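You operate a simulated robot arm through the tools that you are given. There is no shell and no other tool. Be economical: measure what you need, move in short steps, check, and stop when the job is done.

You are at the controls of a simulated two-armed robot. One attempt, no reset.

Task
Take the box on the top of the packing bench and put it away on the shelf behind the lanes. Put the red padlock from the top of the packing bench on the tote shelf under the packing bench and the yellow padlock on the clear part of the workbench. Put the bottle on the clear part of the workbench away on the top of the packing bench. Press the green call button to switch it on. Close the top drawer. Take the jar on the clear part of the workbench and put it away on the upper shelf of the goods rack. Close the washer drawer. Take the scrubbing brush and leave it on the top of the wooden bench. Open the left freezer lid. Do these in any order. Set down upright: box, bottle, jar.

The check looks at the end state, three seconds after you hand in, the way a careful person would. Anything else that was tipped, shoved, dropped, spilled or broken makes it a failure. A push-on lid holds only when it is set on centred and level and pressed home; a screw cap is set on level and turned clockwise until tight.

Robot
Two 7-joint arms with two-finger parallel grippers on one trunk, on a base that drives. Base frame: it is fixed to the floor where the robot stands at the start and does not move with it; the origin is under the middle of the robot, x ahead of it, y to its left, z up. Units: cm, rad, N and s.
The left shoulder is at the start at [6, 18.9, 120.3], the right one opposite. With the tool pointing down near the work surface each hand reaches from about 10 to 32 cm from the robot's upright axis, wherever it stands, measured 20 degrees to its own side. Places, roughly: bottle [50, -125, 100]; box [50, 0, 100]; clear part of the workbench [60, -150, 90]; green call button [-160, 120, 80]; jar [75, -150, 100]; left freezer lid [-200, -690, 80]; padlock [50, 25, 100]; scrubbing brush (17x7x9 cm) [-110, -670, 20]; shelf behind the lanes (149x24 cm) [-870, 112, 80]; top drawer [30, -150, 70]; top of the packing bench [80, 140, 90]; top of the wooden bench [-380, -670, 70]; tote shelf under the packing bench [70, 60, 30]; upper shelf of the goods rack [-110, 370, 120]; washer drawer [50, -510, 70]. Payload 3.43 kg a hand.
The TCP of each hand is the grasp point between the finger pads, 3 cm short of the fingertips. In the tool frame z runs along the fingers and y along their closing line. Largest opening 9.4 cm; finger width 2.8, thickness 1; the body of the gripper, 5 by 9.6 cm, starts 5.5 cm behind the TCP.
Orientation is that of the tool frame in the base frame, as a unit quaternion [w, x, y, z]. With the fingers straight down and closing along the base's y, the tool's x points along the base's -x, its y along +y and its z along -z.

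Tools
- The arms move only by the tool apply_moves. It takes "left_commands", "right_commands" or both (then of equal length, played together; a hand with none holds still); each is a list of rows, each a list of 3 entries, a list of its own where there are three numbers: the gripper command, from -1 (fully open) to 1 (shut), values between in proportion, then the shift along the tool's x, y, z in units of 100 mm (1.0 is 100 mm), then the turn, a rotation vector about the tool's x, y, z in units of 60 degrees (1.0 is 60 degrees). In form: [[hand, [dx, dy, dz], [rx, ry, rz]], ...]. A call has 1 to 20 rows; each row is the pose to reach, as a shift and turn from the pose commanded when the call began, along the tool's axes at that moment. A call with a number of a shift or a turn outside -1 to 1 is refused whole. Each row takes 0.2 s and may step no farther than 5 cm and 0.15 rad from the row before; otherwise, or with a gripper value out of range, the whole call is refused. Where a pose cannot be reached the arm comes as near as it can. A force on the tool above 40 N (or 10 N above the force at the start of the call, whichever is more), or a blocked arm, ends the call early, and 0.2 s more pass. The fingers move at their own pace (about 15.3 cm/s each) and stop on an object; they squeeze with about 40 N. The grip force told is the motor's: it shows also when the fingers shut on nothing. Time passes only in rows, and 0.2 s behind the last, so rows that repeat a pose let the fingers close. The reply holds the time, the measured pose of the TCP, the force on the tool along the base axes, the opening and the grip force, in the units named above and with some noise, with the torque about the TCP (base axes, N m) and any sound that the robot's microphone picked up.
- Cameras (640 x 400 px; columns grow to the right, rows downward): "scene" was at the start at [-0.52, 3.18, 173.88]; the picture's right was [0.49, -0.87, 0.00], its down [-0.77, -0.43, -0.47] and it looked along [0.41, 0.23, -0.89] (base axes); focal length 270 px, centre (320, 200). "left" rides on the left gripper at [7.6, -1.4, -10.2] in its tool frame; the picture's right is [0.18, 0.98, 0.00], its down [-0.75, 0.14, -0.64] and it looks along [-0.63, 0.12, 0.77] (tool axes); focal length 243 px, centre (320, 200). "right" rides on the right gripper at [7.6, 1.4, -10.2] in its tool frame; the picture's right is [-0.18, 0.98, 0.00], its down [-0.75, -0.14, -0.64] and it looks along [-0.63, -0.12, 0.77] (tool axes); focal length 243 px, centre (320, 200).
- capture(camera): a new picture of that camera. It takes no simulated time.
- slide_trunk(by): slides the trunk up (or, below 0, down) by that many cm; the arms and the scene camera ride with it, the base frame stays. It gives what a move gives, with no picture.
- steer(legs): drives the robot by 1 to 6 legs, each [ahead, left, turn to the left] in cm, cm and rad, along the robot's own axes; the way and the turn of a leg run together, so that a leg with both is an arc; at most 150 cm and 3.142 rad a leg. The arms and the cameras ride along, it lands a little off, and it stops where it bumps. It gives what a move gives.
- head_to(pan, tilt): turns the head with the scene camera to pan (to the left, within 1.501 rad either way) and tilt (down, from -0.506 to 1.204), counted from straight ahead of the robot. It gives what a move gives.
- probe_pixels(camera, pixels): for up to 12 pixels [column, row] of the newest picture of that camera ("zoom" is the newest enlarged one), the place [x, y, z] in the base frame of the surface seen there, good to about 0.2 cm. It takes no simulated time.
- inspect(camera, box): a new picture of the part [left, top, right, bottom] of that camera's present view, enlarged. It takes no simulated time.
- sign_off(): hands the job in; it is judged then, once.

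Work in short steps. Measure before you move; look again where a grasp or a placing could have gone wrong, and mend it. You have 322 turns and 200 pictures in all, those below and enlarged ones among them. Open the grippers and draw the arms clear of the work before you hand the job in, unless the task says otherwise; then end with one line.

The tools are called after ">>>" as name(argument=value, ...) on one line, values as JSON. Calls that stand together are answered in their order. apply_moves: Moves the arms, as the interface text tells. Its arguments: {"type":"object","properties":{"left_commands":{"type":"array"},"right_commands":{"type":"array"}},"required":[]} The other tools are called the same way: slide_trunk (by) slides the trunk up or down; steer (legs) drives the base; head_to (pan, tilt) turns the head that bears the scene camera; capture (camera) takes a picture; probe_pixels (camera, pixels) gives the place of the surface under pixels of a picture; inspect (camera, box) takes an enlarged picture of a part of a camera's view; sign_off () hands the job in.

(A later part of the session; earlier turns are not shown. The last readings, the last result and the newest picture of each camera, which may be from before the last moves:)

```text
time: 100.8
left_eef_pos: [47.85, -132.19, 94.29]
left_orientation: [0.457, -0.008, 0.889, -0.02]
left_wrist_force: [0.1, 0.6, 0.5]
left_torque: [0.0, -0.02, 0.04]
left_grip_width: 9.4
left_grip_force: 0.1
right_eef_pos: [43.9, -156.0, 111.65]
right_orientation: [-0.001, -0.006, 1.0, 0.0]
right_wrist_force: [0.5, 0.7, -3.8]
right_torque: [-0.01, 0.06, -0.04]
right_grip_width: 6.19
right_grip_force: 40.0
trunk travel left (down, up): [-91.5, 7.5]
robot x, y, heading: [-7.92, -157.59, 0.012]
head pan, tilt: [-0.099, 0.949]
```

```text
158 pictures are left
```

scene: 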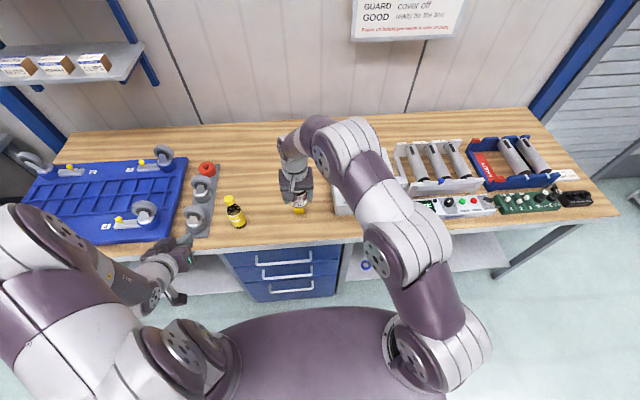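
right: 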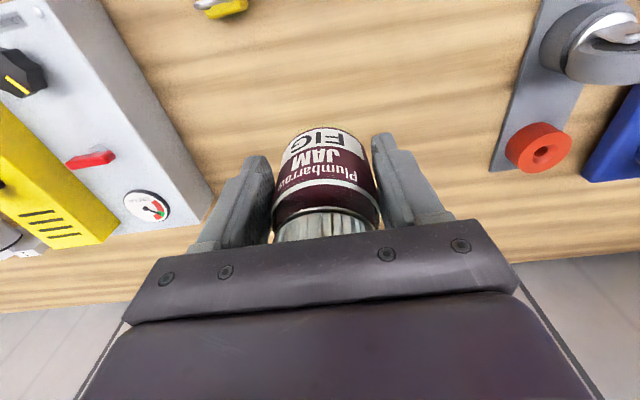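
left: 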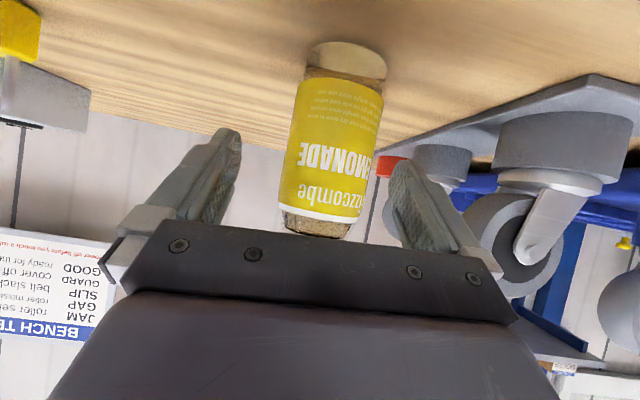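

Almost there: +2.7 x, +0.3 y, then grip.

>>> apply_moves(left_commands=[[-1, [-0.11, 0.03, 0.25], [0, 0, 0]], [0.0, [-0.11, 0.03, 0.25], [0, 0, 0]], [1, [-0.11, 0.03, 0.25], [0, 0, 0]], [1, [-0.11, 0.03, 0.25], [0, 0, 0]], [1, [-0.11, 0.03, 0.25], [0, 0, 0]]])

>>> capture(camera="left")

```text
time: 102.0
left_eef_pos: [50.42, -132.01, 93.82]
left_orientation: [0.457, -0.008, 0.889, -0.02]
left_wrist_force: [-0.4, -0.6, -0.1]
left_torque: [-0.03, -0.01, 0.02]
left_grip_width: 5.89
left_grip_force: 39.8
right_eef_pos: [43.94, -156.13, 111.61]
right_orientation: [0.0, -0.005, 1.0, 0.0]
right_wrist_force: [0.1, 0.6, -3.9]
right_torque: [0.03, 0.01, 0.0]
right_grip_width: 6.2
right_grip_force: 39.7
trunk travel left (down, up): [-91.5, 7.5]
robot x, y, heading: [-7.57, -157.5, 0.01]
head pan, tilt: [-0.099, 0.949]
```

```text
157 pictures are left
```

left: 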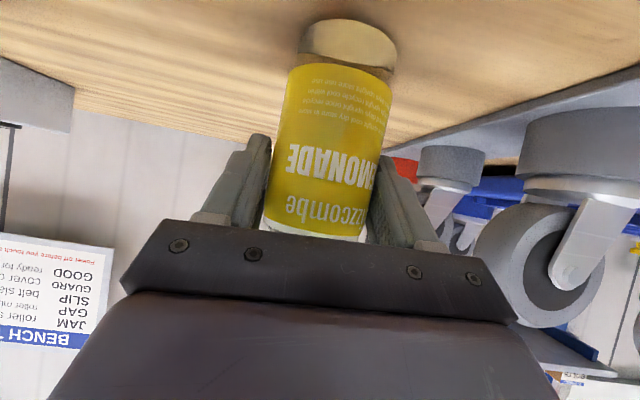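

Gripped. Lift 14 cm.

>>> apply_moves(left_commands=[[1, [-0.2, 0, -0.144], [0, 0, 0]], [1, [-0.5, 0, -0.36], [0, 0, 0]], [1, [-0.81, 0, -0.577], [0, 0, 0]]])

>>> apply_moves(left_commands=[[1, [-0.2, 0, -0.144], [0, 0, 0]], [1, [-0.4, 0, -0.29], [0, 0, 0]], [1, [-0.4, 0, -0.29], [0, 0, 0]]])

>>> steer(legs=[[-40, 0, 0], [0, 150, 0]])

>>> capture(camera="scene")

```text
time: 102.8
left_eef_pos: [50.39, -131.57, 103.65]
left_orientation: [0.457, -0.008, 0.889, -0.02]
left_wrist_force: [-1.0, -0.3, -4.0]
left_torque: [0.01, 0.03, 0.0]
left_grip_width: 5.88
left_grip_force: 39.7
right_eef_pos: [43.74, -156.13, 111.7]
right_orientation: [0.0, -0.005, 1.0, 0.0]
right_wrist_force: [0.6, -0.3, -3.3]
right_torque: [0.01, 0.04, 0.02]
right_grip_width: 6.19
right_grip_force: 39.7
trunk travel left (down, up): [-91.5, 7.5]
robot x, y, heading: [-7.48, -157.75, 0.014]
head pan, tilt: [-0.099, 0.949]
```

```text
time: 103.5
left_eef_pos: [50.45, -131.31, 108.63]
left_orientation: [0.457, -0.008, 0.889, -0.02]
left_wrist_force: [-0.2, 0.7, -3.9]
left_torque: [-0.01, 0.01, -0.01]
left_grip_width: 5.87
left_grip_force: 40.8
right_eef_pos: [43.9, -156.04, 111.62]
right_orientation: [-0.001, -0.005, 1.0, -0.001]
right_wrist_force: [0.5, 0.2, -4.3]
right_torque: [-0.01, 0.07, -0.01]
right_grip_width: 6.23
right_grip_force: 40.2
trunk travel left (down, up): [-91.5, 7.5]
robot x, y, heading: [-7.45, -157.49, 0.012]
head pan, tilt: [-0.099, 0.949]
```

```text
time: 113.1
left_eef_pos: [9.64, 17.95, 108.58]
left_orientation: [0.459, -0.005, 0.888, -0.021]
left_wrist_force: [0.9, -0.8, -3.3]
left_torque: [-0.03, 0.0, 0.01]
left_grip_width: 5.85
left_grip_force: 40.2
right_eef_pos: [2.9, -6.7, 111.61]
right_orientation: [-0.001, -0.003, 1.0, 0.0]
right_wrist_force: [-0.3, -1.1, -3.4]
right_torque: [0.0, 0.07, 0.03]
right_grip_width: 6.19
right_grip_force: 40.5
trunk travel left (down, up): [-91.5, 7.5]
robot x, y, heading: [-48.34, -7.51, 0.002]
head pan, tilt: [-0.099, 0.949]
```

```text
156 pictures are left
```

scene: 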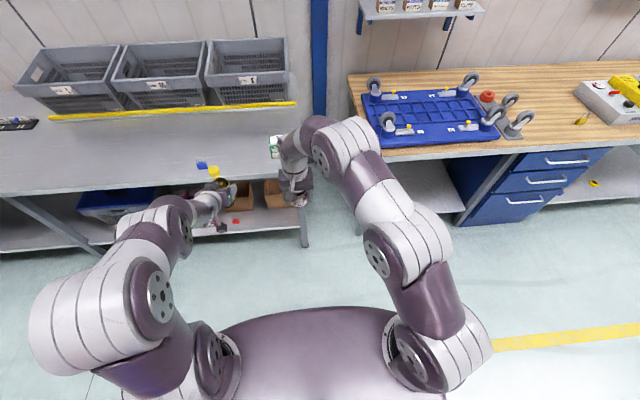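

Place the bottle near (52, 20). Drive 42 cm ahead, then look.

>>> steer(legs=[[42, 2, 0]])

>>> capture(camera="scene")

>>> capture(camera="left")

```text
time: 115.7
left_eef_pos: [51.38, 20.0, 108.69]
left_orientation: [0.458, -0.004, 0.889, -0.022]
left_wrist_force: [0.4, -0.1, -3.0]
left_torque: [0.0, 0.02, 0.03]
left_grip_width: 5.87
left_grip_force: 40.0
right_eef_pos: [44.57, -4.7, 111.75]
right_orientation: [0.0, -0.002, 1.0, 0.001]
right_wrist_force: [0.2, 0.5, -3.2]
right_torque: [0.0, 0.06, 0.02]
right_grip_width: 6.19
right_grip_force: 40.5
trunk travel left (down, up): [-91.5, 7.5]
robot x, y, heading: [-6.81, -5.9, -0.001]
head pan, tilt: [-0.099, 0.949]
```

```text
155 pictures are left
```

scene: 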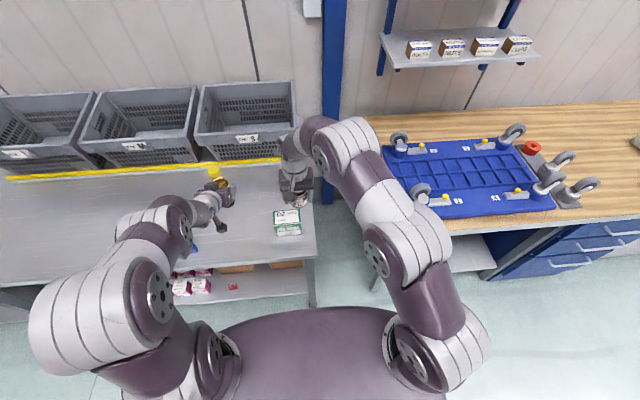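

```text
154 pictures are left
```

left: 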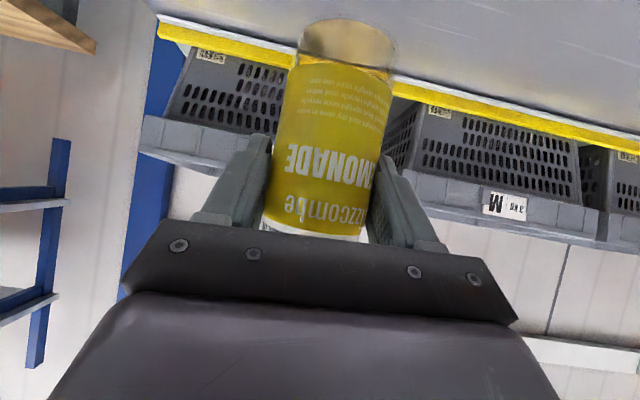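

Lower the bottle 14.9 cm.

>>> apply_moves(left_commands=[[1, [0.27, 0, 0.194], [0, 0, 0]], [1, [0.54, 0, 0.388], [0, 0, 0]], [1, [0.814, 0, 0.581], [0, 0, 0]]])

>>> apply_moves(left_commands=[[1, [0.2, 0, 0.142], [0, 0, 0]], [1, [0.35, 0, 0.25], [0, 0, 0]], [1, [0.38, 0, 0.271], [0, 0, 0]]])

>>> capture(camera="left")

```text
time: 116.5
left_eef_pos: [51.6, 19.56, 98.56]
left_orientation: [0.457, -0.006, 0.889, -0.021]
left_wrist_force: [0.5, 0.6, -3.5]
left_torque: [0.0, 0.02, -0.05]
left_grip_width: 5.87
left_grip_force: 39.6
right_eef_pos: [44.7, -4.72, 111.58]
right_orientation: [0.0, -0.002, 1.0, -0.001]
right_wrist_force: [0.0, 0.1, -4.1]
right_torque: [0.01, 0.04, 0.01]
right_grip_width: 6.21
right_grip_force: 40.2
trunk travel left (down, up): [-91.5, 7.5]
robot x, y, heading: [-6.46, -6.02, -0.0]
head pan, tilt: [-0.099, 0.949]
```

```text
time: 117.2
left_eef_pos: [51.41, 19.25, 94.1]
left_orientation: [0.458, -0.005, 0.889, -0.021]
left_wrist_force: [0.0, 0.1, -2.1]
left_torque: [0.0, 0.01, 0.01]
left_grip_width: 5.85
left_grip_force: 39.7
right_eef_pos: [44.48, -4.67, 111.66]
right_orientation: [0.0, -0.001, 1.0, 0.0]
right_wrist_force: [0.4, 0.2, -3.1]
right_torque: [-0.01, 0.1, 0.02]
right_grip_width: 6.23
right_grip_force: 40.2
trunk travel left (down, up): [-91.5, 7.5]
robot x, y, heading: [-6.32, -6.19, -0.001]
head pan, tilt: [-0.099, 0.949]
```

```text
153 pictures are left
```

left: 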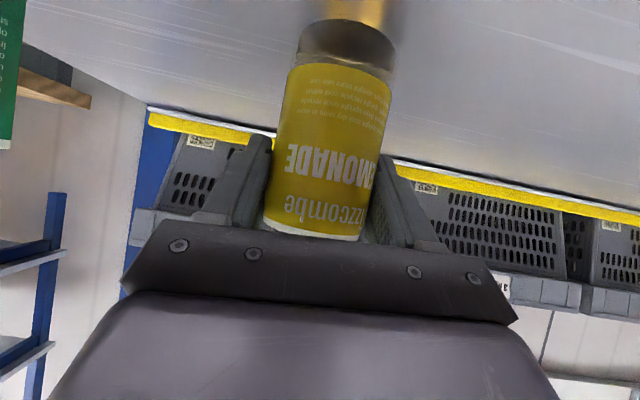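

Lower the last 0.4 cm, release gently, and back straight off.

>>> apply_moves(left_commands=[[1, [0.016, 0, 0.012], [0, 0, 0]], [1, [0.033, 0, 0.023], [0, 0, 0]], [0.0, [0.033, 0, 0.023], [0, 0, 0]], [-1, [0.033, 0, 0.023], [0, 0, 0]], [-1, [0.033, 0, 0.023], [0, 0, 0]]])

>>> apply_moves(left_commands=[[-1, [0.12, 0, -0.16], [0, 0, 0]], [-1, [0.29, 0, -0.41], [0, 0, 0]], [-1, [0.5, 0, -0.7], [0, 0, 0]], [-1, [0.7, 0, -0.98], [0, 0, 0]]])

>>> capture(camera="left")

```text
time: 118.5
left_eef_pos: [51.53, 19.31, 93.59]
left_orientation: [0.457, -0.005, 0.889, -0.021]
left_wrist_force: [0.7, 0.0, -0.5]
left_torque: [0.0, 0.0, 0.01]
left_grip_width: 9.41
left_grip_force: 0.1
right_eef_pos: [44.72, -4.63, 111.68]
right_orientation: [0.0, -0.002, 1.0, 0.0]
right_wrist_force: [-0.2, -0.5, -3.4]
right_torque: [-0.01, 0.07, 0.01]
right_grip_width: 6.2
right_grip_force: 39.8
trunk travel left (down, up): [-91.5, 7.5]
robot x, y, heading: [-6.99, -6.27, 0.003]
head pan, tilt: [-0.099, 0.949]
```

```text
time: 119.5
left_eef_pos: [40.4, 20.17, 93.54]
left_orientation: [0.457, -0.006, 0.889, -0.028]
left_wrist_force: [-0.7, 0.1, 0.4]
left_torque: [0.0, 0.0, -0.01]
left_grip_width: 9.41
left_grip_force: 0.1
left hand out of reach, approached as far as the arm can: row 4
right_eef_pos: [44.57, -4.67, 111.63]
right_orientation: [-0.001, -0.002, 1.0, -0.001]
right_wrist_force: [-0.3, -0.8, -3.7]
right_torque: [0.01, 0.07, 0.01]
right_grip_width: 6.19
right_grip_force: 39.7
trunk travel left (down, up): [-91.5, 7.5]
robot x, y, heading: [-6.62, -6.14, -0.002]
head pan, tilt: [-0.099, 0.949]
```

```text
152 pictures are left
```

left: 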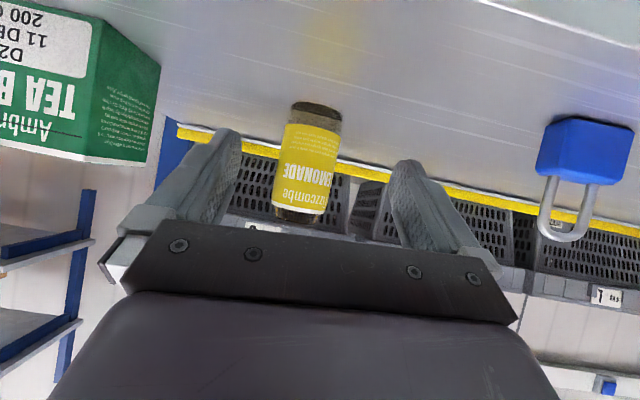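

Bottle stands well. Back off, then turn the left hand vertical again.

>>> steer(legs=[[-16, 0, 0]])

>>> apply_moves(left_commands=[[-1, [-0.3, 0, -0.2], [0, 0.14, 0]], [-1, [-0.6, 0, -0.4], [0, 0.28, 0]], [-1, [-0.8, 0, -0.5], [0, 0.42, 0]], [-1, [-0.8, 0, -0.5], [0, 0.56, 0]], [-1, [-0.8, 0, -0.5], [0, 0.7, 0]], [-1, [-0.8, 0, -0.5], [0, 0.84, 0]], [-1, [-0.8, 0, -0.5], [0, 0.98, 0]]])

```text
time: 120.9
left_eef_pos: [24.79, 19.95, 93.34]
left_orientation: [0.455, -0.006, 0.89, -0.028]
left_wrist_force: [0.5, 0.4, 0.1]
left_torque: [-0.02, 0.01, 0.02]
left_grip_width: 9.38
left_grip_force: 0.0
right_eef_pos: [28.82, -4.8, 111.57]
right_orientation: [-0.001, 0.0, 1.0, 0.0]
right_wrist_force: [-0.1, -0.2, -3.3]
right_torque: [0.01, 0.06, 0.01]
right_grip_width: 6.21
right_grip_force: 40.2
trunk travel left (down, up): [-91.5, 7.5]
robot x, y, heading: [-22.16, -6.49, -0.001]
head pan, tilt: [-0.099, 0.949]
```

```text
time: 122.5
left_eef_pos: [25.35, 20.37, 102.77]
left_orientation: [-0.04, 0.009, 0.999, -0.027]
left_wrist_force: [0.1, -0.5, 0.3]
left_torque: [-0.01, 0.01, -0.02]
left_grip_width: 9.4
left_grip_force: 0.0
right_eef_pos: [28.74, -4.79, 111.6]
right_orientation: [-0.001, 0.0, 1.0, 0.0]
right_wrist_force: [0.3, -0.4, -4.1]
right_torque: [-0.02, 0.12, 0.03]
right_grip_width: 6.19
right_grip_force: 40.2
trunk travel left (down, up): [-91.5, 7.5]
robot x, y, heading: [-22.72, -5.71, 0.0]
head pan, tilt: [-0.099, 0.949]
```

Correct the small tilt, then roll the left hand 90° so it closes along x.

>>> apply_moves(left_commands=[[-1, [0, 0, -0.2], [-0.052, -0.076, -0.017]], [-1, [0, 0, -0.4], [-0.052, -0.076, -0.017]]])

>>> apply_moves(left_commands=[[-1, [0, 0, 0], [0, 0, 0.14]], [-1, [0, 0, 0], [0, 0, 0.28]], [-1, [0, 0, 0], [0, 0, 0.42]], [-1, [0, 0, 0], [0, 0, 0.56]], [-1, [0, 0, 0], [0, 0, 0.7]], [-1, [0, 0, 0], [0, 0, 0.84]], [-1, [0, 0, 0], [0, 0, 0.98]]])

>>> apply_moves(left_commands=[[-1, [0, 0, 0], [0, 0, 0.14]], [-1, [0, 0, 0], [0, 0, 0.28]], [-1, [0, 0, 0], [0, 0, 0.42]], [-1, [0, 0, 0], [0, 0, 0.52]]])

```text
time: 123.1
left_eef_pos: [25.6, 20.69, 106.78]
left_orientation: [0.0, 0.001, 1.0, 0.0]
left_wrist_force: [-0.2, 0.3, 0.0]
left_torque: [-0.02, -0.01, -0.01]
left_grip_width: 9.39
left_grip_force: 0.0
right_eef_pos: [28.64, -4.84, 111.64]
right_orientation: [0.0, 0.0, 1.0, 0.0]
right_wrist_force: [0.1, 0.0, -3.9]
right_torque: [0.01, 0.07, 0.0]
right_grip_width: 6.19
right_grip_force: 40.4
trunk travel left (down, up): [-91.5, 7.5]
robot x, y, heading: [-22.39, -6.07, 0.001]
head pan, tilt: [-0.099, 0.949]
```

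```text
time: 124.7
left_eef_pos: [25.56, 20.67, 106.77]
left_orientation: [0.001, 0.493, 0.87, 0.0]
left_wrist_force: [0.5, -0.3, 0.1]
left_torque: [0.0, 0.0, -0.01]
left_grip_width: 9.4
left_grip_force: 0.0
right_eef_pos: [28.75, -4.82, 111.6]
right_orientation: [-0.001, -0.001, 1.0, 0.0]
right_wrist_force: [-0.3, -0.7, -3.5]
right_torque: [-0.02, 0.08, 0.04]
right_grip_width: 6.17
right_grip_force: 40.5
trunk travel left (down, up): [-91.5, 7.5]
robot x, y, heading: [-22.61, -6.1, -0.0]
head pan, tilt: [-0.099, 0.949]
```

```text
time: 125.7
left_eef_pos: [25.61, 20.71, 106.79]
left_orientation: [0.001, 0.708, 0.706, 0.001]
left_wrist_force: [0.4, 0.1, 0.6]
left_torque: [-0.01, 0.02, 0.03]
left_grip_width: 9.41
left_grip_force: 0.0
right_eef_pos: [28.73, -4.83, 111.65]
right_orientation: [-0.002, 0.0, 1.0, 0.0]
right_wrist_force: [0.7, 0.0, -3.3]
right_torque: [0.0, 0.08, 0.02]
right_grip_width: 6.18
right_grip_force: 40.0
trunk travel left (down, up): [-91.5, 7.5]
robot x, y, heading: [-22.65, -6.2, 0.005]
head pan, tilt: [-0.099, 0.949]
```

Strafe right 20 cm, forward 22 cm to bring the left hand over the box.

>>> steer(legs=[[0, -20, 0], [22, 0, 0]])

>>> capture(camera="left")

>>> capture(camera="scene")

```text
time: 128.6
left_eef_pos: [47.63, 0.71, 106.9]
left_orientation: [0.001, 0.707, 0.707, 0.002]
left_wrist_force: [-0.7, 1.0, -0.1]
left_torque: [0.02, -0.02, 0.01]
left_grip_width: 9.42
left_grip_force: 0.1
right_eef_pos: [50.67, -24.73, 111.71]
right_orientation: [0.0, -0.001, 1.0, 0.001]
right_wrist_force: [-0.4, 0.0, -4.7]
right_torque: [-0.01, 0.04, 0.01]
right_grip_width: 6.16
right_grip_force: 40.0
trunk travel left (down, up): [-91.5, 7.5]
robot x, y, heading: [-0.54, -25.89, -0.003]
head pan, tilt: [-0.099, 0.949]
```

```text
151 pictures are left
```

left: 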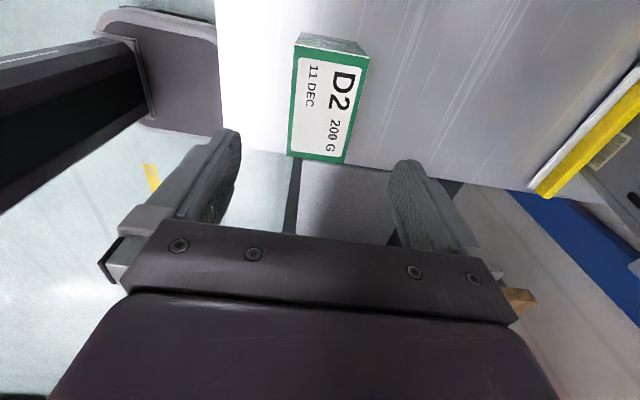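

```text
150 pictures are left
```

scene: 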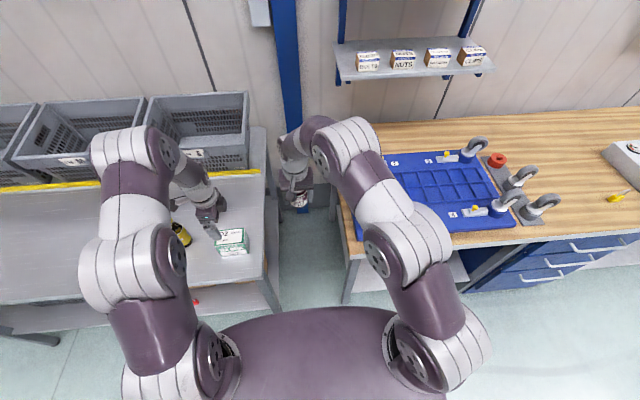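

>>> probe_pixels(camera="left", pixels=[[302, 52], [366, 62], [292, 150], [343, 158], [320, 100], [325, 40], [330, 155]])

```text
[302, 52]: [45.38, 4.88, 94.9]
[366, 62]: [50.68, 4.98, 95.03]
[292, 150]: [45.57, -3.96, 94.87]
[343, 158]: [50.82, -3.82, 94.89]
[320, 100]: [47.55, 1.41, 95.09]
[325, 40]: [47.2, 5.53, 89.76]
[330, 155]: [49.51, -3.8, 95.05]
```

Box centre (48.1, 0.5). Descend to z 90.3 and grip.

>>> apply_moves(left_commands=[[-1, [-0.01, 0.05, 0.4], [0, 0, 0]], [-1, [-0.01, 0.05, 0.8], [0, 0, 0]], [-1, [-0.01, 0.05, 1.0], [0, 0, 0]]])

>>> apply_moves(left_commands=[[-1, [0, 0, 0.35], [0, 0, 0]], [-1, [0, 0, 0.65], [0, 0, 0]], [0, [0, 0, 0.65], [0, 0, 0]], [1, [0, 0, 0.65], [0, 0, 0]], [1, [0, 0, 0.65], [0, 0, 0]], [1, [0, 0, 0.65], [0, 0, 0]]])

>>> apply_moves(left_commands=[[1, [0, 0, -0.4], [0, 0, 0]], [1, [0, 0, -0.8], [0, 0, 0]], [1, [0, 0, -1], [0, 0, 0]]])

>>> apply_moves(left_commands=[[1, [0, 0, -0.4], [0, 0, 0]], [1, [0, 0, -0.8], [0, 0, 0]], [1, [0, 0, -1], [0, 0, 0]]])

>>> capture(camera="left")

```text
time: 129.3
left_eef_pos: [48.38, 0.61, 96.72]
left_orientation: [0.001, 0.707, 0.707, 0.001]
left_wrist_force: [-0.1, 0.0, -0.3]
left_torque: [0.03, 0.02, 0.03]
left_grip_width: 9.4
left_grip_force: 0.0
right_eef_pos: [51.04, -24.74, 111.56]
right_orientation: [-0.001, -0.001, 1.0, -0.001]
right_wrist_force: [0.7, 0.6, -3.9]
right_torque: [-0.02, 0.07, -0.02]
right_grip_width: 6.19
right_grip_force: 40.0
trunk travel left (down, up): [-91.5, 7.5]
robot x, y, heading: [-0.19, -25.89, 0.003]
head pan, tilt: [-0.099, 0.949]
```

```text
time: 130.8
left_eef_pos: [48.38, 0.78, 90.19]
left_orientation: [0.002, 0.707, 0.707, 0.0]
left_wrist_force: [-0.5, -0.1, 0.4]
left_torque: [0.02, -0.01, -0.01]
left_grip_width: 6.61
left_grip_force: 40.0
right_eef_pos: [50.73, -24.71, 111.56]
right_orientation: [-0.002, -0.002, 1.0, 0.0]
right_wrist_force: [-0.6, 0.4, -3.8]
right_torque: [0.03, 0.05, 0.01]
right_grip_width: 6.19
right_grip_force: 40.5
trunk travel left (down, up): [-91.5, 7.5]
robot x, y, heading: [-0.58, -25.86, -0.002]
head pan, tilt: [-0.099, 0.949]
```

```text
time: 131.6
left_eef_pos: [48.25, 0.75, 100.27]
left_orientation: [0.001, 0.707, 0.707, -0.001]
left_wrist_force: [-0.7, -0.4, -2.4]
left_torque: [-0.02, 0.02, 0.01]
left_grip_width: 6.6
left_grip_force: 40.2
right_eef_pos: [50.81, -24.65, 111.63]
right_orientation: [-0.001, -0.002, 1.0, 0.001]
right_wrist_force: [-0.4, 0.0, -3.2]
right_torque: [-0.01, 0.08, 0.01]
right_grip_width: 6.2
right_grip_force: 40.5
trunk travel left (down, up): [-91.5, 7.5]
robot x, y, heading: [-0.34, -25.88, 0.0]
head pan, tilt: [-0.099, 0.949]
```

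```text
time: 132.3
left_eef_pos: [48.28, 0.66, 110.29]
left_orientation: [0.002, 0.707, 0.707, 0.0]
left_wrist_force: [-0.1, -0.7, -1.4]
left_torque: [0.0, 0.01, -0.01]
left_grip_width: 6.61
left_grip_force: 40.4
right_eef_pos: [50.9, -24.72, 111.64]
right_orientation: [0.0, -0.002, 1.0, 0.0]
right_wrist_force: [-0.4, -0.2, -3.9]
right_torque: [0.06, 0.08, 0.01]
right_grip_width: 6.18
right_grip_force: 40.3
trunk travel left (down, up): [-91.5, 7.5]
robot x, y, heading: [-0.17, -25.34, 0.005]
head pan, tilt: [-0.099, 0.949]
```

```text
149 pictures are left
```

left: 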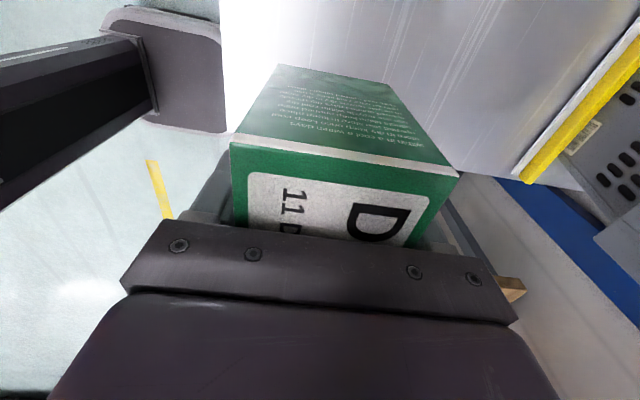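

Box held. Back off and turn left to face the goods rack and the button, then look.

>>> steer(legs=[[-80, 0, 0], [0, 0, 1.571]])

>>> head_to(pan=0.0, tilt=0.35)

>>> capture(camera="scene")

```text
time: 136.6
left_eef_pos: [-25.46, 1.01, 110.05]
left_orientation: [-0.001, 0.707, 0.707, 0.0]
left_wrist_force: [-0.1, -0.2, -1.6]
left_torque: [0.02, 0.01, 0.0]
left_grip_width: 6.57
left_grip_force: 40.4
right_eef_pos: [-22.95, -24.33, 111.34]
right_orientation: [-0.002, -0.001, 1.0, -0.001]
right_wrist_force: [-0.4, -0.1, -3.6]
right_torque: [0.03, 0.09, 0.0]
right_grip_width: 6.16
right_grip_force: 39.4
trunk travel left (down, up): [-91.5, 7.5]
robot x, y, heading: [-74.66, -25.85, 0.001]
head pan, tilt: [-0.099, 0.949]
stopped in leg 1: the robot was blocked; the commanded pose is now the measured one
```

```text
time: 137.6
left_eef_pos: [-25.75, 1.08, 110.25]
left_orientation: [0.001, 0.707, 0.707, -0.001]
left_wrist_force: [-0.1, -0.6, -1.8]
left_torque: [0.02, -0.01, -0.01]
left_grip_width: 6.6
left_grip_force: 40.0
right_eef_pos: [-23.11, -24.35, 111.7]
right_orientation: [-0.002, 0.0, 1.0, -0.001]
right_wrist_force: [0.0, 0.5, -4.2]
right_torque: [0.0, 0.04, -0.02]
right_grip_width: 6.18
right_grip_force: 40.3
trunk travel left (down, up): [-91.5, 7.5]
robot x, y, heading: [-74.34, -25.35, -0.0]
head pan, tilt: [0.0, 0.351]
```

```text
148 pictures are left
```

scene: 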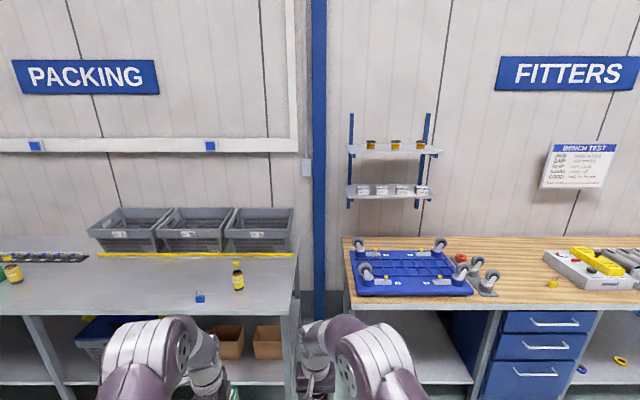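

I was blocked behind at base x −74. I look left and right to find what stands there.

>>> steer(legs=[[8, 0, 0]])

>>> head_to(pan=1.5, tilt=0.5)

>>> capture(camera="scene")

>>> head_to(pan=-1.5, tilt=0.5)

>>> capture(camera="scene")

```text
time: 138.7
left_eef_pos: [-18.11, 1.1, 110.53]
left_orientation: [0.002, 0.707, 0.707, 0.002]
left_wrist_force: [-0.5, 0.0, -1.8]
left_torque: [0.02, -0.03, 0.01]
left_grip_width: 6.6
left_grip_force: 39.7
right_eef_pos: [-15.71, -24.38, 111.88]
right_orientation: [0.001, -0.001, 1.0, 0.0]
right_wrist_force: [-1.4, -0.6, -3.3]
right_torque: [0.03, 0.05, 0.0]
right_grip_width: 6.17
right_grip_force: 40.3
trunk travel left (down, up): [-91.5, 7.5]
robot x, y, heading: [-66.55, -25.53, -0.0]
head pan, tilt: [0.0, 0.351]
```

```text
time: 140.3
left_eef_pos: [-17.94, 0.97, 110.15]
left_orientation: [0.001, 0.707, 0.707, 0.0]
left_wrist_force: [-0.5, 0.4, -0.6]
left_torque: [-0.01, 0.03, 0.0]
left_grip_width: 6.58
left_grip_force: 40.1
right_eef_pos: [-15.3, -24.28, 111.52]
right_orientation: [-0.002, -0.002, 1.0, -0.001]
right_wrist_force: [1.0, -0.8, -3.3]
right_torque: [0.02, 0.05, -0.02]
right_grip_width: 6.15
right_grip_force: 39.9
trunk travel left (down, up): [-91.5, 7.5]
robot x, y, heading: [-66.57, -24.87, 0.002]
head pan, tilt: [1.499, 0.499]
```

```text
147 pictures are left
```

scene: 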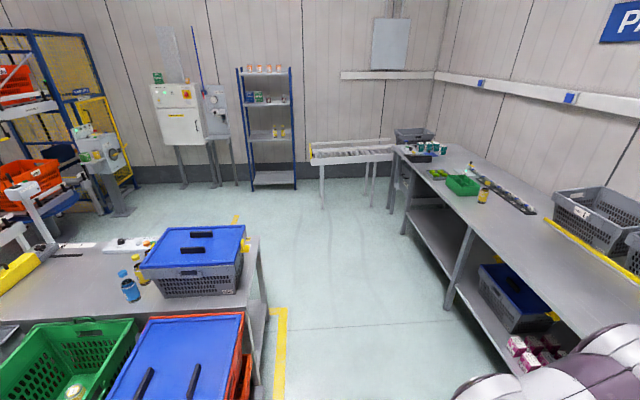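

```text
time: 142.9
left_eef_pos: [-17.77, 1.11, 110.2]
left_orientation: [0.001, 0.707, 0.707, 0.0]
left_wrist_force: [-0.3, -0.2, -1.4]
left_torque: [0.02, -0.01, 0.01]
left_grip_width: 6.59
left_grip_force: 40.0
right_eef_pos: [-15.23, -24.32, 111.63]
right_orientation: [-0.001, -0.002, 1.0, -0.001]
right_wrist_force: [-0.1, -0.7, -4.0]
right_torque: [0.01, 0.08, -0.01]
right_grip_width: 6.15
right_grip_force: 39.8
trunk travel left (down, up): [-91.5, 7.5]
robot x, y, heading: [-66.46, -25.56, 0.001]
head pan, tilt: [-1.499, 0.499]
```

```text
146 pictures are left
```

scene: 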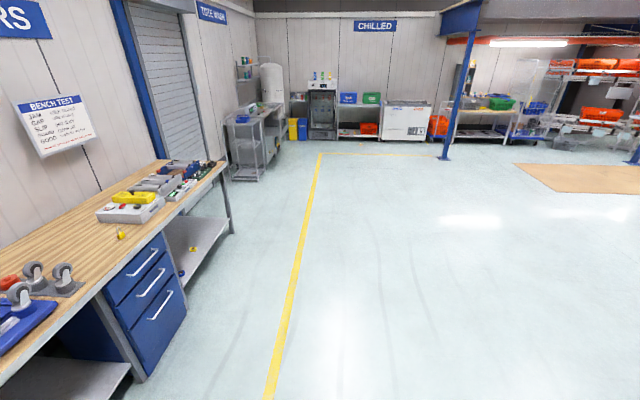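

A bench with totes stands behind. I look left again and measure the corridor, rack, and button surroundings.

>>> head_to(pan=1.5, tilt=0.5)

>>> capture(camera="scene")

>>> probe_pixels(camera="scene", pixels=[[255, 300], [262, 240], [243, 316], [265, 75], [265, 102], [265, 139], [275, 186], [268, 360], [130, 240], [285, 72], [285, 98], [345, 160]])

>>> inspect(camera="scene", box=[140, 50, 320, 200])

```text
time: 145.5
left_eef_pos: [-17.82, 1.02, 110.39]
left_orientation: [0.001, 0.707, 0.707, 0.0]
left_wrist_force: [-0.7, 0.7, -2.4]
left_torque: [0.03, -0.03, 0.02]
left_grip_width: 6.59
left_grip_force: 40.1
right_eef_pos: [-15.19, -24.46, 111.65]
right_orientation: [-0.001, -0.002, 1.0, -0.001]
right_wrist_force: [-0.1, 0.5, -3.7]
right_torque: [0.01, 0.03, 0.02]
right_grip_width: 6.16
right_grip_force: 40.1
trunk travel left (down, up): [-91.5, 7.5]
robot x, y, heading: [-66.46, -25.41, 0.0]
head pan, tilt: [1.499, 0.499]
```

```text
145 pictures are left
```

scene: 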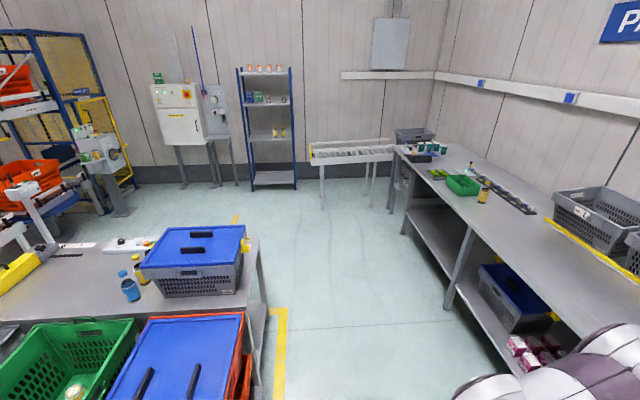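

```text
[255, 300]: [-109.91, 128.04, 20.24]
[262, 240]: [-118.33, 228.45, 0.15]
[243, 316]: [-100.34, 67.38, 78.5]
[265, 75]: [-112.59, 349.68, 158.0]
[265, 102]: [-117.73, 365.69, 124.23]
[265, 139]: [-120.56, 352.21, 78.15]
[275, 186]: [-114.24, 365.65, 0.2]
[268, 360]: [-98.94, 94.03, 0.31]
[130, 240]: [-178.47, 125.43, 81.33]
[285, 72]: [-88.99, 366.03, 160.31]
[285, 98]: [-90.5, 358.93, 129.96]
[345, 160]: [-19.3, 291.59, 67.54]
```

```text
2.67 times, centred on (230, 125) of scene
```

zoom: 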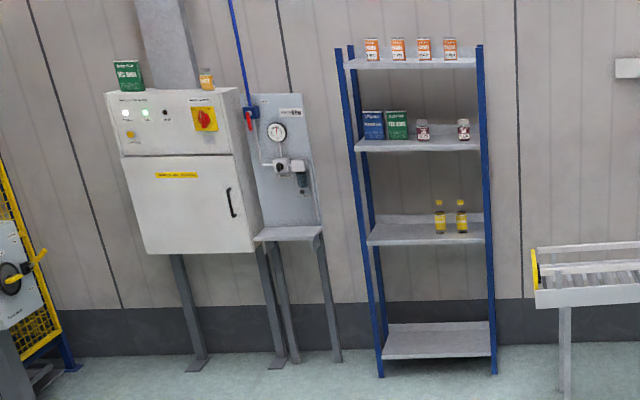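

The rack's jar shelf (z≈120) has a shelf at 157 above it, so a vertical hand won't fit; I'll regrasp the jar with a forward-pitched hand on the packing bench, at the box's old free spot. Raise the left hand and drive there.

>>> apply_moves(left_commands=[[1, [0, 0, -0.3], [0, 0, 0]], [1, [0, 0, -0.5], [0, 0, 0]]])

>>> steer(legs=[[0, 21, 0], [60, 0, 0]])

>>> head_to(pan=0.0, tilt=0.95)

>>> capture(camera="scene")

>>> capture(camera="right")

```text
time: 146.1
left_eef_pos: [-17.87, 1.0, 115.31]
left_orientation: [0.001, 0.707, 0.707, 0.0]
left_wrist_force: [0.5, 0.4, -1.6]
left_torque: [-0.01, -0.02, -0.01]
left_grip_width: 6.62
left_grip_force: 39.4
right_eef_pos: [-15.22, -24.37, 111.52]
right_orientation: [-0.001, -0.002, 1.0, -0.001]
right_wrist_force: [-0.8, 0.6, -3.6]
right_torque: [0.03, 0.03, -0.03]
right_grip_width: 6.15
right_grip_force: 40.0
trunk travel left (down, up): [-91.5, 7.5]
robot x, y, heading: [-66.26, -25.57, 0.001]
head pan, tilt: [1.499, 0.499]
```

```text
time: 150.7
left_eef_pos: [42.18, 22.11, 115.27]
left_orientation: [0.001, 0.706, 0.708, 0.0]
left_wrist_force: [0.5, -0.1, -1.8]
left_torque: [0.0, -0.03, -0.01]
left_grip_width: 6.57
left_grip_force: 39.9
right_eef_pos: [44.76, -3.1, 111.73]
right_orientation: [-0.001, -0.003, 1.0, -0.001]
right_wrist_force: [-0.2, -0.2, -3.9]
right_torque: [0.03, 0.09, 0.0]
right_grip_width: 6.16
right_grip_force: 39.9
trunk travel left (down, up): [-91.5, 7.5]
robot x, y, heading: [-6.14, -3.9, -0.003]
head pan, tilt: [1.499, 0.499]
```

```text
time: 152.3
left_eef_pos: [42.2, 22.38, 115.24]
left_orientation: [0.002, 0.706, 0.708, 0.0]
left_wrist_force: [0.2, 0.5, -2.1]
left_torque: [0.04, 0.02, 0.0]
left_grip_width: 6.59
left_grip_force: 40.4
right_eef_pos: [44.94, -3.05, 111.58]
right_orientation: [0.0, -0.003, 1.0, -0.001]
right_wrist_force: [-0.6, -0.6, -3.8]
right_torque: [0.01, 0.08, -0.01]
right_grip_width: 6.11
right_grip_force: 40.1
trunk travel left (down, up): [-91.5, 7.5]
robot x, y, heading: [-6.63, -3.9, 0.004]
head pan, tilt: [0.0, 0.949]
```

```text
143 pictures are left
```

scene: 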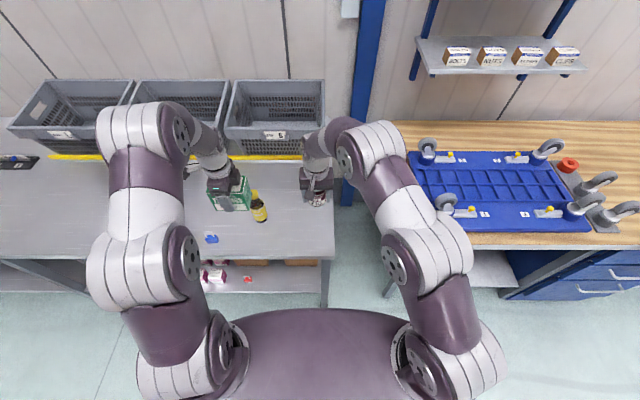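

```text
142 pictures are left
```

right: 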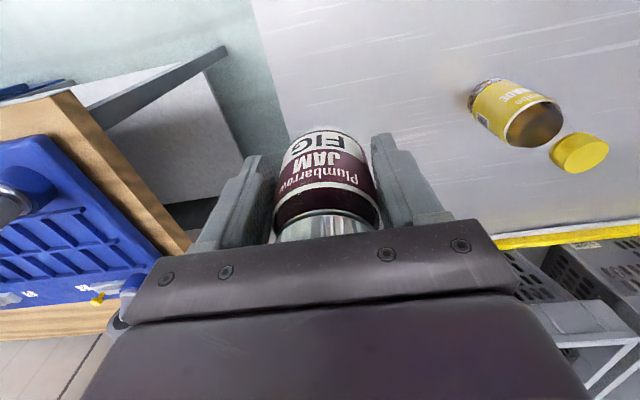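

Set the jar down near (49, 0): lower 19.9 cm.

>>> apply_moves(right_commands=[[1, [-0.2, 0.15, 0.3], [0, 0, 0]], [1, [-0.4, 0.3, 0.6], [0, 0, 0]], [1, [-0.4, 0.3, 1.0], [0, 0, 0]]])

>>> apply_moves(right_commands=[[1, [0, 0, 0.4], [0, 0, 0]], [1, [0, 0, 0.8], [0, 0, 0]], [1, [0, 0, 0.93], [0, 0, 0]]])

>>> apply_moves(right_commands=[[1, [0, 0, 0.03], [0, 0, 0]], [1, [0, 0, 0.05], [0, 0, 0]], [1, [0, 0, 0.065], [0, 0, 0]]])

```text
time: 153.1
left_eef_pos: [42.26, 22.23, 115.28]
left_orientation: [0.001, 0.707, 0.707, 0.0]
left_wrist_force: [0.9, -0.1, -1.0]
left_torque: [-0.01, -0.02, 0.02]
left_grip_width: 6.58
left_grip_force: 40.1
right_eef_pos: [48.77, -0.19, 101.53]
right_orientation: [-0.001, -0.003, 1.0, 0.0]
right_wrist_force: [0.0, 0.2, -2.9]
right_torque: [-0.03, 0.1, 0.02]
right_grip_width: 6.15
right_grip_force: 40.2
trunk travel left (down, up): [-91.5, 7.5]
robot x, y, heading: [-6.01, -4.5, 0.001]
head pan, tilt: [0.0, 0.949]
```

```text
time: 153.9
left_eef_pos: [42.24, 22.2, 115.3]
left_orientation: [0.002, 0.707, 0.707, 0.0]
left_wrist_force: [-0.1, -0.1, -2.3]
left_torque: [0.05, 0.0, 0.01]
left_grip_width: 6.61
left_grip_force: 39.4
right_eef_pos: [48.8, -0.21, 92.34]
right_orientation: [0.0, -0.003, 1.0, -0.001]
right_wrist_force: [-0.3, -0.9, -3.5]
right_torque: [-0.03, 0.04, 0.0]
right_grip_width: 6.12
right_grip_force: 40.1
trunk travel left (down, up): [-91.5, 7.5]
robot x, y, heading: [-6.34, -4.65, 0.002]
head pan, tilt: [0.0, 0.949]
```

```text
time: 154.7
left_eef_pos: [42.24, 22.25, 115.34]
left_orientation: [0.001, 0.707, 0.707, 0.0]
left_wrist_force: [-0.5, -1.0, -1.4]
left_torque: [0.0, -0.01, 0.0]
left_grip_width: 6.6
left_grip_force: 39.9
right_eef_pos: [48.87, -0.11, 91.76]
right_orientation: [0.0, -0.002, 1.0, 0.0]
right_wrist_force: [-1.5, 0.4, 2.4]
right_torque: [0.0, -0.11, 0.01]
right_grip_width: 6.14
right_grip_force: 39.8
trunk travel left (down, up): [-91.5, 7.5]
robot x, y, heading: [-6.22, -4.41, 0.007]
head pan, tilt: [0.0, 0.949]
```

Contact (+2.4 N). Release, rise 12 cm and back 10 cm.

>>> apply_moves(right_commands=[[0.2, [0, 0, 0], [0, 0, 0]], [-1, [0, 0, 0], [0, 0, 0]], [-1, [0, 0, 0], [0, 0, 0]], [-1, [0, 0, -0.4], [0, 0, 0]], [-1, [0, 0, -0.8], [0, 0, 0]], [-1, [0.2, 0, -1], [0, 0, 0]], [-1, [0.6, 0, -1], [0, 0, 0]], [-1, [1, 0, -1], [0, 0, 0]]])

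>>> apply_moves(right_commands=[[-1, [0, 0, 0], [0, -0.14, 0]], [-1, [0, 0, 0], [0, -0.28, 0]], [-1, [0, 0, 0], [0, -0.42, 0]], [-1, [0, 0, 0], [0, -0.56, 0]], [-1, [0, 0, 0], [0, -0.7, 0]], [-1, [0, 0, 0], [0, -0.84, 0]], [-1, [0, 0, 0], [0, -0.98, 0]]])

>>> capture(camera="right")

```text
time: 156.5
left_eef_pos: [42.08, 22.22, 115.35]
left_orientation: [0.002, 0.707, 0.708, 0.0]
left_wrist_force: [0.0, 0.2, -1.4]
left_torque: [0.0, -0.02, 0.02]
left_grip_width: 6.58
left_grip_force: 39.7
right_eef_pos: [38.62, -0.09, 101.67]
right_orientation: [0.0, -0.003, 1.0, -0.001]
right_wrist_force: [-0.2, -0.9, 0.7]
right_torque: [-0.03, -0.02, 0.0]
right_grip_width: 9.4
right_grip_force: 0.0
trunk travel left (down, up): [-91.5, 7.5]
robot x, y, heading: [-6.29, -4.42, 0.003]
head pan, tilt: [0.0, 0.949]
```

```text
time: 158.1
left_eef_pos: [42.16, 22.28, 115.23]
left_orientation: [0.002, 0.706, 0.708, 0.0]
left_wrist_force: [0.0, -0.1, -0.9]
left_torque: [-0.01, 0.0, 0.04]
left_grip_width: 6.57
left_grip_force: 39.8
right_eef_pos: [38.88, 0.04, 101.88]
right_orientation: [0.49, -0.002, 0.872, 0.0]
right_wrist_force: [0.1, -0.1, 0.8]
right_torque: [0.0, 0.02, 0.05]
right_grip_width: 9.41
right_grip_force: 0.1
trunk travel left (down, up): [-91.5, 7.5]
robot x, y, heading: [-6.42, -4.49, 0.003]
head pan, tilt: [0.0, 0.949]
```

```text
141 pictures are left
```

right: 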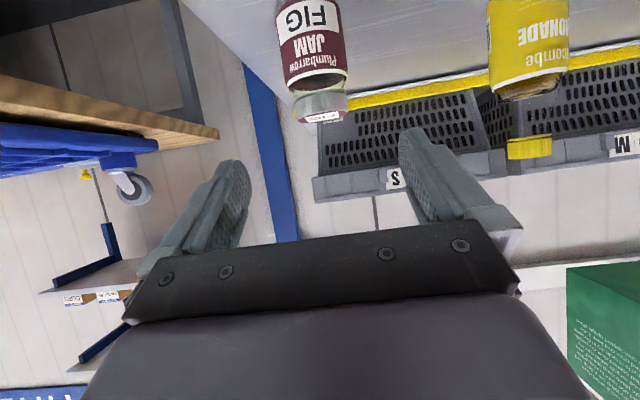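

Lower 11 cm in front of the jar, then advance 10 cm.

>>> apply_moves(right_commands=[[-1, [0.31, 0, 0.19], [0, 0, 0]], [-1, [0.62, 0, 0.38], [0, 0, 0]], [-1, [0.94, 0, 0.57], [0, 0, 0]], [-1, [0.94, 0, 0.57], [0, 0, 0]]])

>>> apply_moves(right_commands=[[-1, [-0.18, 0, 0.3], [0, 0, 0]], [-1, [-0.36, 0, 0.6], [0, 0, 0]]])

>>> capture(camera="right")

```text
time: 159.3
left_eef_pos: [42.29, 22.18, 115.39]
left_orientation: [0.0, 0.707, 0.708, 0.0]
left_wrist_force: [-0.9, 0.0, -1.4]
left_torque: [0.0, -0.02, 0.0]
left_grip_width: 6.6
left_grip_force: 40.4
right_eef_pos: [41.03, 2.46, 95.08]
right_orientation: [0.516, 0.012, 0.856, 0.028]
right_wrist_force: [-0.9, 0.9, 0.2]
right_torque: [-0.02, 0.03, -0.01]
right_grip_width: 9.42
right_grip_force: 0.0
trunk travel left (down, up): [-91.5, 7.5]
robot x, y, heading: [-6.0, -4.28, 0.002]
head pan, tilt: [0.0, 0.949]
stopped in row 4 (right hand): the arm was blocked; the commanded pose is now the measured one
```

```text
time: 159.9
left_eef_pos: [42.2, 22.15, 115.16]
left_orientation: [0.001, 0.707, 0.708, 0.001]
left_wrist_force: [0.0, -0.8, -1.4]
left_torque: [0.01, -0.03, 0.03]
left_grip_width: 6.61
left_grip_force: 40.2
right_eef_pos: [48.16, 2.44, 95.35]
right_orientation: [0.514, 0.012, 0.857, 0.027]
right_wrist_force: [0.4, -1.1, 0.6]
right_torque: [0.04, -0.01, 0.03]
right_grip_width: 9.41
right_grip_force: 0.1
trunk travel left (down, up): [-91.5, 7.5]
robot x, y, heading: [-6.49, -4.35, 0.002]
head pan, tilt: [0.0, 0.949]
```

```text
140 pictures are left
```

right: 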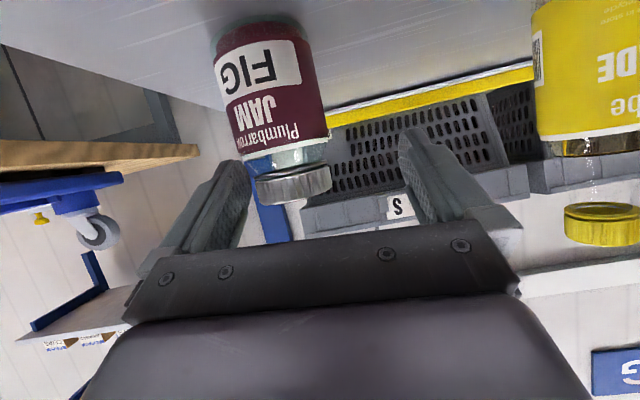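

The down-move was blocked early and the hand shifted to y 2.4. I check the jar from the scene camera before going on.

>>> inspect(camera="scene", box=[220, 130, 380, 260])

```text
3.08 times, centred on (300, 195) of scene
```

zoom: 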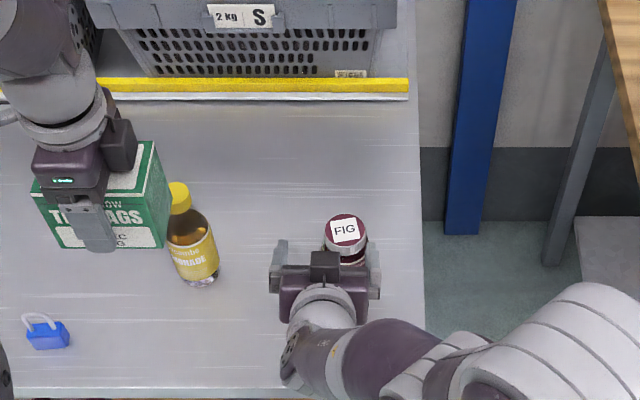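

>>> probe_pixels(camera="zoom", pixels=[[345, 230], [325, 232], [366, 232], [345, 214], [345, 246], [374, 268], [280, 268], [325, 265]])

```text
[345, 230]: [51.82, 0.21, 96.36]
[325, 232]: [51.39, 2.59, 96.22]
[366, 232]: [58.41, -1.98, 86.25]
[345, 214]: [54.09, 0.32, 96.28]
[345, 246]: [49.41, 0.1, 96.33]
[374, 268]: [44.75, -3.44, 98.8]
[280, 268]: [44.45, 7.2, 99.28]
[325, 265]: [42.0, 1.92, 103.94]
```

Jar upright at (51.7, 0.2). Retreat 8 cm, straighten the hand and move it to y 0.2.

>>> apply_moves(right_commands=[[-1, [0.2, 0, -0.34], [0, 0, 0]], [-1, [0.42, 0, -0.7], [0, 0, 0]], [-1, [0.42, -0.24, -0.7], [0.033, 0.032, -0.046]], [-1, [0.42, -0.24, -0.7], [0.033, 0.032, -0.046]]])

```text
time: 160.9
left_eef_pos: [42.48, 22.25, 115.23]
left_orientation: [0.001, 0.706, 0.708, 0.001]
left_wrist_force: [-0.1, 0.4, -1.1]
left_torque: [0.02, -0.01, 0.03]
left_grip_width: 6.63
left_grip_force: 39.4
right_eef_pos: [40.02, 0.29, 94.93]
right_orientation: [0.501, -0.001, 0.866, 0.002]
right_wrist_force: [-0.3, -0.6, -0.3]
right_torque: [0.0, 0.02, -0.01]
right_grip_width: 9.4
right_grip_force: 0.0
trunk travel left (down, up): [-91.5, 7.5]
robot x, y, heading: [-6.15, -4.55, 0.004]
head pan, tilt: [0.0, 0.949]
```

>>> apply_moves(right_commands=[[-1, [-0.07, 0, 0.23], [0, 0, 0]], [-1, [-0.15, 0, 0.46], [0, 0, 0]], [-1, [-0.22, 0, 0.68], [0, 0, 0]]])

>>> capture(camera="right")

```text
time: 161.7
left_eef_pos: [42.33, 22.2, 115.11]
left_orientation: [0.0, 0.706, 0.708, 0.0]
left_wrist_force: [0.0, 0.1, -1.8]
left_torque: [0.0, 0.0, 0.01]
left_grip_width: 6.6
left_grip_force: 39.5
right_eef_pos: [47.11, 0.02, 93.33]
right_orientation: [0.5, 0.0, 0.866, 0.001]
right_wrist_force: [-0.6, 0.2, -0.6]
right_torque: [0.0, 0.04, 0.01]
right_grip_width: 9.42
right_grip_force: 0.1
trunk travel left (down, up): [-91.5, 7.5]
robot x, y, heading: [-6.31, -4.46, 0.0]
head pan, tilt: [0.0, 0.949]
```

```text
138 pictures are left
```

right: 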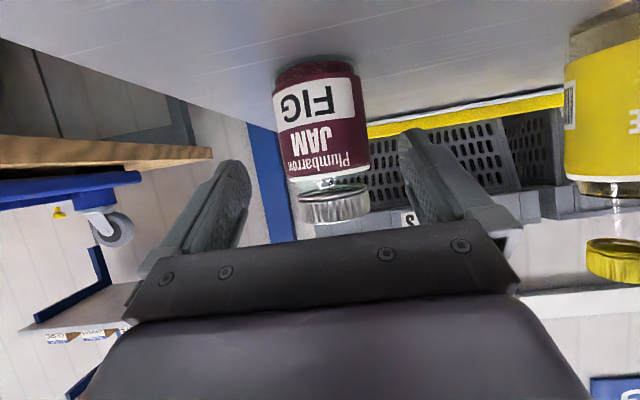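

Centred. Advance the last 4.3 cm, 2 cm lower, and grip.

>>> apply_moves(right_commands=[[-1, [-0.01, 0.02, 0.24], [0, 0, 0]], [-1, [-0.025, 0.02, 0.47], [0, 0, 0]], [0, [-0.025, 0.02, 0.47], [0, 0, 0]], [1, [-0.025, 0.02, 0.47], [0, 0, 0]], [1, [-0.025, 0.02, 0.47], [0, 0, 0]], [1, [-0.025, 0.02, 0.47], [0, 0, 0]]])

>>> capture(camera="right")

```text
time: 163.1
left_eef_pos: [42.39, 22.27, 115.31]
left_orientation: [0.002, 0.706, 0.708, 0.0]
left_wrist_force: [0.5, -0.1, -1.4]
left_torque: [-0.02, 0.03, 0.0]
left_grip_width: 6.6
left_grip_force: 39.9
right_eef_pos: [51.18, 0.24, 91.3]
right_orientation: [0.501, 0.0, 0.866, 0.0]
right_wrist_force: [1.0, 0.5, -0.4]
right_torque: [0.03, 0.03, 0.0]
right_grip_width: 6.29
right_grip_force: 39.4
trunk travel left (down, up): [-91.5, 7.5]
robot x, y, heading: [-6.48, -4.31, 0.0]
head pan, tilt: [0.0, 0.949]
```

```text
137 pictures are left
```

right: 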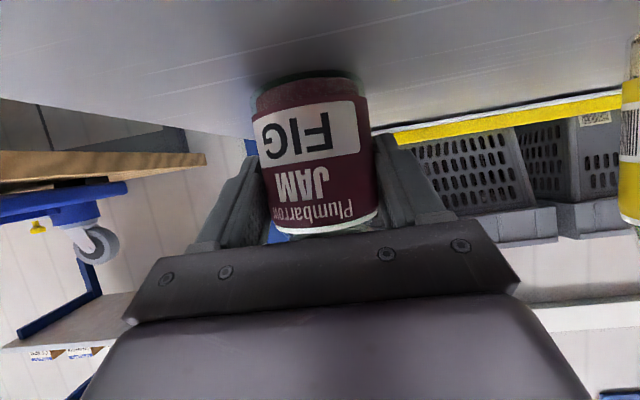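

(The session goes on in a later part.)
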